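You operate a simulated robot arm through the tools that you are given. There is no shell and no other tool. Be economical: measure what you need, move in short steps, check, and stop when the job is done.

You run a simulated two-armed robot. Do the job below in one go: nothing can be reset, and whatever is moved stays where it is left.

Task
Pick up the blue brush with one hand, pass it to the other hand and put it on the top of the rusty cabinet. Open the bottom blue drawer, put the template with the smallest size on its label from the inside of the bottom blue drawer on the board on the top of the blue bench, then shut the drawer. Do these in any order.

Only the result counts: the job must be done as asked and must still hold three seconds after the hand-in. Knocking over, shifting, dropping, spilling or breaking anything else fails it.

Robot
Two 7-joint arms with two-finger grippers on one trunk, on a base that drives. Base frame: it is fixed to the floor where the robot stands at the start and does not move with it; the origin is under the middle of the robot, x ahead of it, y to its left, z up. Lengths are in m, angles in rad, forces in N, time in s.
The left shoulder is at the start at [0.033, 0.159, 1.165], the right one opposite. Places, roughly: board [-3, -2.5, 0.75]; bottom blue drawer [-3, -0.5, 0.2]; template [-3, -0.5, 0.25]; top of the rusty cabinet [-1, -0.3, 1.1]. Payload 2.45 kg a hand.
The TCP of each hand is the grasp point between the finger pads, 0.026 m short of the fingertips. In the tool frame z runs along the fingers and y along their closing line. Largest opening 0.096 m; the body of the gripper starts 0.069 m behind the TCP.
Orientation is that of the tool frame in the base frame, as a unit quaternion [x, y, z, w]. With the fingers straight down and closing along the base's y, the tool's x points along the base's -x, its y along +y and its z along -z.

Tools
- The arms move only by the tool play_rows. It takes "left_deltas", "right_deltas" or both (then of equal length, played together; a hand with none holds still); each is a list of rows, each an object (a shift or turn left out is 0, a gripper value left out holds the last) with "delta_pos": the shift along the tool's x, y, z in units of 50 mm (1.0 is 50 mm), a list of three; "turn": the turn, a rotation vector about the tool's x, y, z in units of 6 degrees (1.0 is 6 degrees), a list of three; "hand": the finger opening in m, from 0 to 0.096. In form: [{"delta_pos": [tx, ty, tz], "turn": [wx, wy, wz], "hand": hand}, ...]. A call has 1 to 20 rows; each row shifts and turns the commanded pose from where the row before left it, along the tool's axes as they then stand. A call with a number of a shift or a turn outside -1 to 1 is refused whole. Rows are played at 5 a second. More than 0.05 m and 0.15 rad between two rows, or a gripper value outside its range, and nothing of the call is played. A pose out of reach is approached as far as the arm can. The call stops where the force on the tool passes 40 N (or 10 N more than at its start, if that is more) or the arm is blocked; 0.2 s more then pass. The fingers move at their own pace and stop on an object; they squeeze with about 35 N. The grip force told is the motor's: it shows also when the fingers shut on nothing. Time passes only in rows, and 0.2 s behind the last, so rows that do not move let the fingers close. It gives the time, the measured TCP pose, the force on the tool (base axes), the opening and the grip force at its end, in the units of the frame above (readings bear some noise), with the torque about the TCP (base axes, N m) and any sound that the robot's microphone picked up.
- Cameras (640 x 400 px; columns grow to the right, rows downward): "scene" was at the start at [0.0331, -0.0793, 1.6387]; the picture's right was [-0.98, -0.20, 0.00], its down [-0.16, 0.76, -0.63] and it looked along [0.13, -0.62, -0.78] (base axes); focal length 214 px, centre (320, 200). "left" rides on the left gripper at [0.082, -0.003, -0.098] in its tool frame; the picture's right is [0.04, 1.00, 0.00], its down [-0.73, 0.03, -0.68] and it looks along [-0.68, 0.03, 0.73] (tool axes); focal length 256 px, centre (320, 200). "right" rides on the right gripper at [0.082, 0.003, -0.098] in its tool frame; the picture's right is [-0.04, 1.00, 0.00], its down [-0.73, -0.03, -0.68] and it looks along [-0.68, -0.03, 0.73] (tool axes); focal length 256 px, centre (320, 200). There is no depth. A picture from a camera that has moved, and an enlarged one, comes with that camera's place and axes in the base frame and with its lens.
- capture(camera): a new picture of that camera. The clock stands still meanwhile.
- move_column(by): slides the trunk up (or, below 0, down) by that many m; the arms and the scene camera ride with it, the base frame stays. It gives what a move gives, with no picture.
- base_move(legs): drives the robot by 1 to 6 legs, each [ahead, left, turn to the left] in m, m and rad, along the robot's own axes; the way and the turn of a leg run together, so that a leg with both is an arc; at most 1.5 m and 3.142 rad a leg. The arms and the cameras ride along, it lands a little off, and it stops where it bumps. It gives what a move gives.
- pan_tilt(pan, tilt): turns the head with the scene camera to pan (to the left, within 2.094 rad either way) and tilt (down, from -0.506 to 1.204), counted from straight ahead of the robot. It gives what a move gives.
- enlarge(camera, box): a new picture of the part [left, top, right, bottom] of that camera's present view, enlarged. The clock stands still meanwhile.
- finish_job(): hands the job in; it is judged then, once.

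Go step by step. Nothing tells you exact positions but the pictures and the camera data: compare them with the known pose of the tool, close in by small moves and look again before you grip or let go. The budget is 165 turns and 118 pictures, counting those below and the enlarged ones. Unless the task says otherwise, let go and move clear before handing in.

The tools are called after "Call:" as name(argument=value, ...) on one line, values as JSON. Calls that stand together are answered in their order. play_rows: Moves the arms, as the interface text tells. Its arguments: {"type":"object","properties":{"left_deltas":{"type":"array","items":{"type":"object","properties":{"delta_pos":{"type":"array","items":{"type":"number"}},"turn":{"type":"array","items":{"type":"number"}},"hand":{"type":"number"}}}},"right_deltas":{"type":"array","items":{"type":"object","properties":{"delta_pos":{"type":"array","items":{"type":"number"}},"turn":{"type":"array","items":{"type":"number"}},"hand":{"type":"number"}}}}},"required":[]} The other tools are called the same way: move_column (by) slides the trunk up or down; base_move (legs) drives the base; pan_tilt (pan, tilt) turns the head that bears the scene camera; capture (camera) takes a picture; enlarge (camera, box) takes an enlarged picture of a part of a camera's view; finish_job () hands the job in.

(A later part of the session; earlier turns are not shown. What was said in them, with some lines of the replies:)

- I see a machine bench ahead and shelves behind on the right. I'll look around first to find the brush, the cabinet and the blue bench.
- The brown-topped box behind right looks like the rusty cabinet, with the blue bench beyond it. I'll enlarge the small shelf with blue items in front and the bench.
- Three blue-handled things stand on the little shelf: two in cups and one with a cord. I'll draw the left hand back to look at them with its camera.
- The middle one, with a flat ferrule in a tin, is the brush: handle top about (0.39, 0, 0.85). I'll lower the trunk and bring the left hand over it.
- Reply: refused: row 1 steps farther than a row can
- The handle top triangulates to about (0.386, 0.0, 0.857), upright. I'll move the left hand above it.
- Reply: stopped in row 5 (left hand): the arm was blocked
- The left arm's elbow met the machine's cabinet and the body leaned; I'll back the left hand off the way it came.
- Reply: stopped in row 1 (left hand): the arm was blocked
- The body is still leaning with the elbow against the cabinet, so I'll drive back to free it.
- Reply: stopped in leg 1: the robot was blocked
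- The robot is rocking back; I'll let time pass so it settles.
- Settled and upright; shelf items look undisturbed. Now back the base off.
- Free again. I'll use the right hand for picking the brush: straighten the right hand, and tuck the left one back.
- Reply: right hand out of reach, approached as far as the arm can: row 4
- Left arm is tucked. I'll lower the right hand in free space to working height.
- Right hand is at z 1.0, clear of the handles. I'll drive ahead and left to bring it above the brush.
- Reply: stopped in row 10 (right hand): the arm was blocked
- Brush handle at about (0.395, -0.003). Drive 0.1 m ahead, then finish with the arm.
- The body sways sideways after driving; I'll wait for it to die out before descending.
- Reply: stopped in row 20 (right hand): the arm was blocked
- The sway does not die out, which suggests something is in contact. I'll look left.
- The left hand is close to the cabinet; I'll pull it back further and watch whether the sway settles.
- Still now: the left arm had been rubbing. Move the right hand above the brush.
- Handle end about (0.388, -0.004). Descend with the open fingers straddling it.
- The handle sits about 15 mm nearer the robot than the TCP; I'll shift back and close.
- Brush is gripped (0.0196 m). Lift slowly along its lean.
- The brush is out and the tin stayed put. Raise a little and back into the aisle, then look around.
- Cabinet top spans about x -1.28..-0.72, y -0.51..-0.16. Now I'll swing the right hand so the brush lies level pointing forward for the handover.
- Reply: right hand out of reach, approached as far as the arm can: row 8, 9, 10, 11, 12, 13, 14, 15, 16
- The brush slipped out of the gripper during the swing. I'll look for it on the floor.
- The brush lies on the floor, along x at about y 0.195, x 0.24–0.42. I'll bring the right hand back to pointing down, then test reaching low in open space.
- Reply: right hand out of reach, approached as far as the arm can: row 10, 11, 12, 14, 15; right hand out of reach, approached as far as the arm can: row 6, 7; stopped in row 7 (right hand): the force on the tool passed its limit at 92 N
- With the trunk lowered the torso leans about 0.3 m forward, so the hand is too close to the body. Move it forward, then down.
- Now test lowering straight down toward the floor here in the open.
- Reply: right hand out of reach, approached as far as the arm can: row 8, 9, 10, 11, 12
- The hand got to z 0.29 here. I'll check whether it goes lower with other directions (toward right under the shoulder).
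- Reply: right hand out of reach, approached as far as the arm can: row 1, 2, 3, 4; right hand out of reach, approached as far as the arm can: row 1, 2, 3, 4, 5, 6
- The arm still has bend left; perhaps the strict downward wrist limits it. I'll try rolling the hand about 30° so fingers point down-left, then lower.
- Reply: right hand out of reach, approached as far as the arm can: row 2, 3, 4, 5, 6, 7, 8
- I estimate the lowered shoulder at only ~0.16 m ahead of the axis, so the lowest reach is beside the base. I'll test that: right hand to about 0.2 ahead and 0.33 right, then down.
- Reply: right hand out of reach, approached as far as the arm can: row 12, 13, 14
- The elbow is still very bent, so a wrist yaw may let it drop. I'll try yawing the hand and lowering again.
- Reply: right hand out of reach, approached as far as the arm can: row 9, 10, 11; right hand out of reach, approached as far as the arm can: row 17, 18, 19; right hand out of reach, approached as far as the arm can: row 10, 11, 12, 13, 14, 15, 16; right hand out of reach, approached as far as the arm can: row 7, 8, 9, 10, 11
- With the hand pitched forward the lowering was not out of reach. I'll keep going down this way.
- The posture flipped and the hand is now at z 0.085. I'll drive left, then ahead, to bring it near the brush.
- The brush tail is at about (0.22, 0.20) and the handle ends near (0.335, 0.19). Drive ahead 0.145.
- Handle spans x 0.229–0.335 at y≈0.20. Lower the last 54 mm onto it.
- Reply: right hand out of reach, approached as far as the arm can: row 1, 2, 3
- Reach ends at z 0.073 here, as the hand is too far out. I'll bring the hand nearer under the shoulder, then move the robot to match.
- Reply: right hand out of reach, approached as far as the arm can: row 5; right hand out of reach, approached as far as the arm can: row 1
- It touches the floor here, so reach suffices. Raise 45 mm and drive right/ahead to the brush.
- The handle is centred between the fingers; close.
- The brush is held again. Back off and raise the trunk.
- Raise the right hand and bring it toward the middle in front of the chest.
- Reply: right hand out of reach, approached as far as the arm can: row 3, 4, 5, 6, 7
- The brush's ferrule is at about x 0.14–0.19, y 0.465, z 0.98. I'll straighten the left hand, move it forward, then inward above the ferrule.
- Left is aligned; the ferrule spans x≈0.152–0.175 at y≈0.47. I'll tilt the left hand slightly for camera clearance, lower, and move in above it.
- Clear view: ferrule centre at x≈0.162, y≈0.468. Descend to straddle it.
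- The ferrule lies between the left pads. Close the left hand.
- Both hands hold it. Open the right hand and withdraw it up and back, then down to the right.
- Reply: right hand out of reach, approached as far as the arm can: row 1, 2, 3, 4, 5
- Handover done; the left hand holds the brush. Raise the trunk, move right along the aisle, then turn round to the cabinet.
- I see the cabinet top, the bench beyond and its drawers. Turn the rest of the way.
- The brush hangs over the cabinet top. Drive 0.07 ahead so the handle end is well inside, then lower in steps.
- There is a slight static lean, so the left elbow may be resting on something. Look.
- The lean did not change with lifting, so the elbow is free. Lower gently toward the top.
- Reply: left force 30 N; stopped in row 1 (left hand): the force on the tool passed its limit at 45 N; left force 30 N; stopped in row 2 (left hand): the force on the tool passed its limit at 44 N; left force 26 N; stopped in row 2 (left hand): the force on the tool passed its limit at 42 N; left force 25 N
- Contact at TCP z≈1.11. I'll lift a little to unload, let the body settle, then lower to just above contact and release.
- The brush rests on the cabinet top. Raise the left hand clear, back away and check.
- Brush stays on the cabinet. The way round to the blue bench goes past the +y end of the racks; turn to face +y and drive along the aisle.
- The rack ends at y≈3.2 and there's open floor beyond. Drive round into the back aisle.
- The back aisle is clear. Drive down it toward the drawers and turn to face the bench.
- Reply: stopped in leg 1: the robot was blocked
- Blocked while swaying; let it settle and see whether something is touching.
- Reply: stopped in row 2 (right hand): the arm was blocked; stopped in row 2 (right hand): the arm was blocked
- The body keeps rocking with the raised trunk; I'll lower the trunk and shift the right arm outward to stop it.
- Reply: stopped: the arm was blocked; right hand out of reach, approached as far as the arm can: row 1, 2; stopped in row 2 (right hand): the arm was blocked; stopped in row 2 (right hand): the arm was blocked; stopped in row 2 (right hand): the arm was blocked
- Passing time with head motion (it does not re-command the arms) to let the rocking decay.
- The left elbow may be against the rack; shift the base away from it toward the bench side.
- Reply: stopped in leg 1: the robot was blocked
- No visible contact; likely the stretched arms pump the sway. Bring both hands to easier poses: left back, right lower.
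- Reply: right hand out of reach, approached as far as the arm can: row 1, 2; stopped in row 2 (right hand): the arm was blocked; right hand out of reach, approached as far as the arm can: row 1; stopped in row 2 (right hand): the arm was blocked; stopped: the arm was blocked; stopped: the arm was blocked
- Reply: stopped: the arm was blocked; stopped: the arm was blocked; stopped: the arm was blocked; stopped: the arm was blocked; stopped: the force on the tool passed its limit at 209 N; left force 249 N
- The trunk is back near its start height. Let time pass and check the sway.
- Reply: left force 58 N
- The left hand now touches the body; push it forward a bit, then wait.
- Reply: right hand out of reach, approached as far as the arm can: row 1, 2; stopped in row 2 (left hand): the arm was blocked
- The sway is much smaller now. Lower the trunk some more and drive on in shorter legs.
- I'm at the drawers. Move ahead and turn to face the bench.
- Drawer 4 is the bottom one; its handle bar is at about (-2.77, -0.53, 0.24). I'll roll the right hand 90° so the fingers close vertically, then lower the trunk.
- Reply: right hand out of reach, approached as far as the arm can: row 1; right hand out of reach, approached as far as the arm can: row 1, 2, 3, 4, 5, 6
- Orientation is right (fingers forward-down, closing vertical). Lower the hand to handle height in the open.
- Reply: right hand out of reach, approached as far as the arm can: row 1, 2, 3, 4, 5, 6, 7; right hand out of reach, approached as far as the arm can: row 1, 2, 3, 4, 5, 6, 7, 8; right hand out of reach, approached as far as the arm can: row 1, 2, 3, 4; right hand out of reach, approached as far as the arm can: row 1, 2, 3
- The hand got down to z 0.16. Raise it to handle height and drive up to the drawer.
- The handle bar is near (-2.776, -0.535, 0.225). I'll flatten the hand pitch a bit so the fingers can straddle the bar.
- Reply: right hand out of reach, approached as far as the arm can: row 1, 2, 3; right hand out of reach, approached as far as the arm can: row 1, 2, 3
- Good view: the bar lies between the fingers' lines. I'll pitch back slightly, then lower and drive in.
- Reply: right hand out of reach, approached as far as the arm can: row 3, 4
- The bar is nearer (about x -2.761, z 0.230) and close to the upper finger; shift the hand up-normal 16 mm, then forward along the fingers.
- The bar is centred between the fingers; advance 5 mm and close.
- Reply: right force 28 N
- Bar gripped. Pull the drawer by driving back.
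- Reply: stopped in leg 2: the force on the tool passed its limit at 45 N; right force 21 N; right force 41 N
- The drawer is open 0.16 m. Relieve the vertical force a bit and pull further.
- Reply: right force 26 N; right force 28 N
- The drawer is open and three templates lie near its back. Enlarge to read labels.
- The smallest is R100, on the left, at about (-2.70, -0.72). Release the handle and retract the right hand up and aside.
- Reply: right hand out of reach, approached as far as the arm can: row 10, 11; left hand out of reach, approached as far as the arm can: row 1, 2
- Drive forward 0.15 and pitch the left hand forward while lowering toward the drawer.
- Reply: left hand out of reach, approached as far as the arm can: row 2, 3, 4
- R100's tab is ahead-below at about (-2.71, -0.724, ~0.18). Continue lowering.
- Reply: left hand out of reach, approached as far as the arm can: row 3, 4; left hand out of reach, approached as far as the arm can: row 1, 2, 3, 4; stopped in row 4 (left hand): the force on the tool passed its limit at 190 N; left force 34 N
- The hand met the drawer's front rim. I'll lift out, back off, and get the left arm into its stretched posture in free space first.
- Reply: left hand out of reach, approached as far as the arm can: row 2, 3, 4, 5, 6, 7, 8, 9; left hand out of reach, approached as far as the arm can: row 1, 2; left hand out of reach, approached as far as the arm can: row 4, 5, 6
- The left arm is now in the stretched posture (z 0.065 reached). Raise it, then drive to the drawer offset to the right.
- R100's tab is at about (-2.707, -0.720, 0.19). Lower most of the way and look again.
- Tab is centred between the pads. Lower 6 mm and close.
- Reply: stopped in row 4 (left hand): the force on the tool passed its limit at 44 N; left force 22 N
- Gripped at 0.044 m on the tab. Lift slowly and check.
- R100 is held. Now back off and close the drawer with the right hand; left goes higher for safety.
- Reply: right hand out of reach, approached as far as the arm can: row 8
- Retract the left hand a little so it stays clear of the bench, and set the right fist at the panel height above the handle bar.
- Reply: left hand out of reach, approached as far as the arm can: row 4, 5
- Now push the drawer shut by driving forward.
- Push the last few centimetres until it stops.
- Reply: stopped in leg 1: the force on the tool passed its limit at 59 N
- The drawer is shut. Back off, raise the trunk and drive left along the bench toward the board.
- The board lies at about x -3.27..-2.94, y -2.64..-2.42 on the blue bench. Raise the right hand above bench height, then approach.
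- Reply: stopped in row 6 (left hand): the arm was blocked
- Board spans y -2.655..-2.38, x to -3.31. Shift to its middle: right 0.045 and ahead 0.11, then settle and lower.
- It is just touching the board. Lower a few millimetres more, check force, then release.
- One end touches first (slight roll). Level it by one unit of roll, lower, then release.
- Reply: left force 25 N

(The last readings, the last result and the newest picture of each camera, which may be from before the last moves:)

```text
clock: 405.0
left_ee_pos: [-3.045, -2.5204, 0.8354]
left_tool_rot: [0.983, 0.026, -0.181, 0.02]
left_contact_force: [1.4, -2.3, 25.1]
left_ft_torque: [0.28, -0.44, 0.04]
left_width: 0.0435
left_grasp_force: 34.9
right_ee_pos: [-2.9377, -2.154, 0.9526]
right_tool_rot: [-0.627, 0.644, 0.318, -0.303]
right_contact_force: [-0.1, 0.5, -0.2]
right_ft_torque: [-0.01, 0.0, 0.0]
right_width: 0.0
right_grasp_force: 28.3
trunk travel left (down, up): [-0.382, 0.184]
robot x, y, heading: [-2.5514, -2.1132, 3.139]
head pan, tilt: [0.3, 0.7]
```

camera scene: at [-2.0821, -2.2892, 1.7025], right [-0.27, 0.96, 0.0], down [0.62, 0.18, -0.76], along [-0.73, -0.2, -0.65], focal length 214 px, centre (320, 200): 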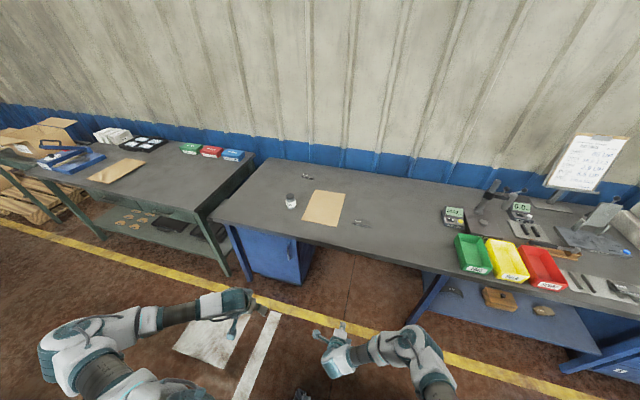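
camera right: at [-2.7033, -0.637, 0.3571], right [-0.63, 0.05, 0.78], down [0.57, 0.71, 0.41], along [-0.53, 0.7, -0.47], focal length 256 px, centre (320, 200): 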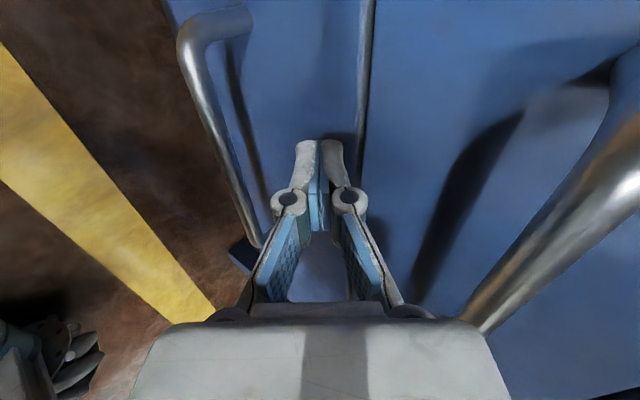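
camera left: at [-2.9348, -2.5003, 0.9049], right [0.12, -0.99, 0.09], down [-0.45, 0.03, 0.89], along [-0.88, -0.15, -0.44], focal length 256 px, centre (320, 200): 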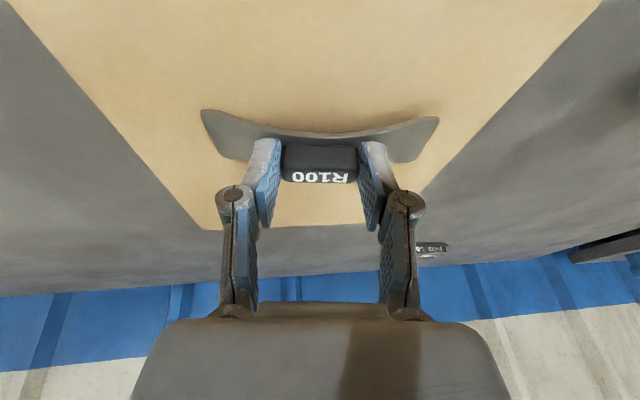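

The template sits on the board. Release gently and lift straight up.

Call:
play_rows(left_deltas=[{"delta_pos": [-0.01, 0, -0.05]}, {"hand": 0.065}, {}, {}, {"delta_pos": [-0.1, 0, -0.4]}, {"delta_pos": [-0.18, 0, -0.7]}, {"delta_pos": [-0.18, 0, -0.7]}, {}])

Call:
capture(camera="left")

```text
clock: 406.8
left_ee_pos: [-3.0338, -2.5185, 0.9266]
left_tool_rot: [0.984, 0.025, -0.178, 0.019]
left_contact_force: [-0.5, 0.0, 0.9]
left_ft_torque: [0.0, 0.02, 0.04]
left_width: 0.065
left_grasp_force: 0.0
right_ee_pos: [-2.9398, -2.1563, 0.9527]
right_tool_rot: [-0.627, 0.644, 0.317, -0.303]
right_contact_force: [-1.0, 0.0, -0.5]
right_ft_torque: [-0.03, 0.0, 0.0]
right_width: 0.0002
right_grasp_force: 28.5
trunk travel left (down, up): [-0.382, 0.184]
robot x, y, heading: [-2.55, -2.1081, 3.139]
head pan, tilt: [0.3, 0.7]
```

```text
2 pictures are left
camera left: at [-2.9244, -2.5067, 0.9887], right [0.09, -1.0, 0.01], down [-0.45, -0.03, 0.89], along [-0.89, -0.09, -0.45], focal length 256 px, centre (320, 200)
```

left: 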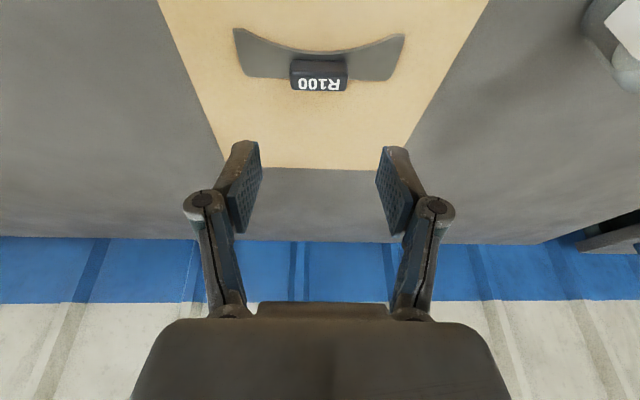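

R100 lies flat on the board. Back away and check the drawer and the brush with the last pictures.

Call:
base_move(legs=[[-0.5, 0, 0]])

Call:
pan_tilt(pan=-0.95, tilt=0.5)

Call:
enlarge(camera="scene", box=[180, 80, 500, 300])

Call:
pan_tilt(pan=-2.05, tilt=0.4)

Call:
capture(camera="scene")

```text
clock: 409.7
left_ee_pos: [-2.5247, -2.5217, 0.9261]
left_tool_rot: [0.983, 0.03, -0.178, 0.019]
left_contact_force: [0.0, 0.3, -0.1]
left_ft_torque: [0.0, 0.03, 0.03]
left_width: 0.065
left_grasp_force: 0.1
right_ee_pos: [-2.4355, -2.159, 0.9528]
right_tool_rot: [-0.63, 0.64, 0.315, -0.306]
right_contact_force: [0.8, -0.3, 0.1]
right_ft_torque: [0.02, -0.01, -0.01]
right_width: 0.0001
right_grasp_force: 28.6
trunk travel left (down, up): [-0.382, 0.184]
robot x, y, heading: [-2.0454, -2.1061, -3.134]
head pan, tilt: [0.3, 0.7]
```

```text
clock: 411.2
left_ee_pos: [-2.5224, -2.5205, 0.9288]
left_tool_rot: [0.983, 0.03, -0.178, 0.02]
left_contact_force: [-0.5, 0.5, 0.5]
left_ft_torque: [-0.03, 0.04, 0.01]
left_width: 0.0651
left_grasp_force: 0.1
right_ee_pos: [-2.4323, -2.1575, 0.9536]
right_tool_rot: [-0.63, 0.641, 0.316, -0.306]
right_contact_force: [0.2, -0.1, -0.2]
right_ft_torque: [-0.02, 0.01, 0.01]
right_width: 0.0
right_grasp_force: 28.6
trunk travel left (down, up): [-0.382, 0.184]
robot x, y, heading: [-2.0455, -2.1055, -3.138]
head pan, tilt: [-0.949, 0.499]
```

```text
1.82 times, centred on (340, 190) of scene
camera zoom: at [-2.1005, -2.0399, 1.7207], right [0.81, 0.59, 0.0], down [0.29, -0.38, -0.88], along [-0.52, 0.71, -0.48], focal length 390 px, centre (284, 218)
```

zoom: 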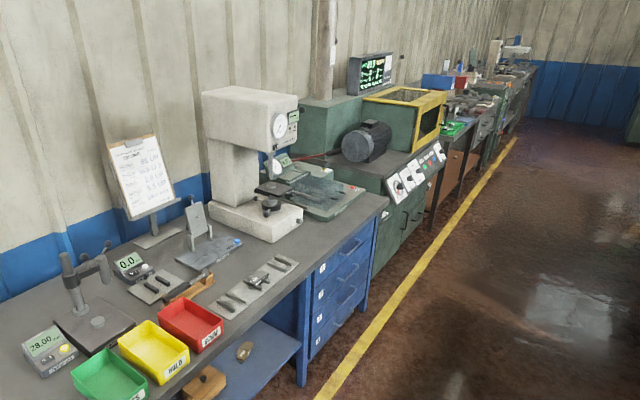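

```text
clock: 412.5
left_ee_pos: [-2.5222, -2.5211, 0.928]
left_tool_rot: [0.983, 0.031, -0.179, 0.021]
left_contact_force: [-0.3, 0.0, 0.5]
left_ft_torque: [0.0, -0.01, -0.03]
left_width: 0.0652
left_grasp_force: 0.1
right_ee_pos: [-2.433, -2.1574, 0.9533]
right_tool_rot: [-0.63, 0.64, 0.316, -0.307]
right_contact_force: [0.5, 0.3, 1.2]
right_ft_torque: [0.02, -0.01, 0.01]
right_width: 0.0
right_grasp_force: 28.4
trunk travel left (down, up): [-0.382, 0.184]
robot x, y, heading: [-2.0487, -2.1048, -3.131]
head pan, tilt: [-2.051, 0.4]
```

```text
0 pictures are left
camera scene: at [-2.0047, -2.0309, 1.7302], right [0.89, -0.45, 0.0], down [-0.17, -0.34, -0.92], along [0.42, 0.82, -0.39], focal length 214 px, centre (320, 200)
```

scene: 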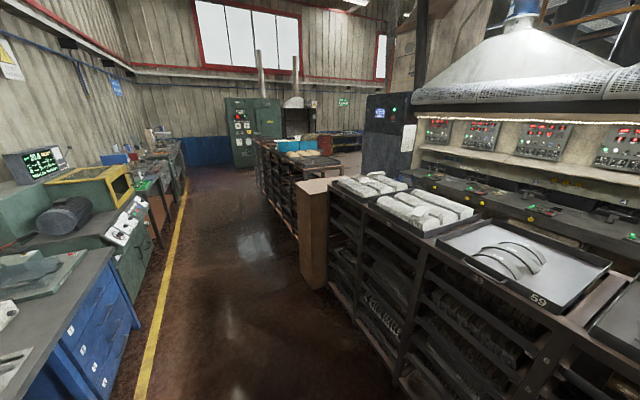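

The drawer is flush with the others, the R100 template lies on the board and the hands are clear. The brush's place on the cabinet was last checked when I drove away from it.

Call:
finish_job()

```text
The job is handed in.
```

I handed the job in with all three parts done, but the brush was dropped once on the way and a couple of things I could not confirm.

- **Brush:** The right hand lifted the blue brush out of its tin, but it slipped onto the floor in front of the machine. I picked it up again with the right hand, passed it to the left and laid it on top of the rusty cabinet. It was lying there when I drove away; the cabinet top was too far off to confirm in the last picture.
- **Template:** Of the three in the bottom drawer (R100, R110, R125), I put the smallest, R100, on the board on the blue bench. It was lying flat there after I let go.
- **Drawer:** It is shut and flush with the ones above.

**Contact:** An arm was blocked next to the machine cabinet early on, and the body rocked hard beside the empty racks for a while. Once a hand also bumped the open drawer's front edge. I saw nothing moved or knocked over, but I had too few pictures to check the racks fully.
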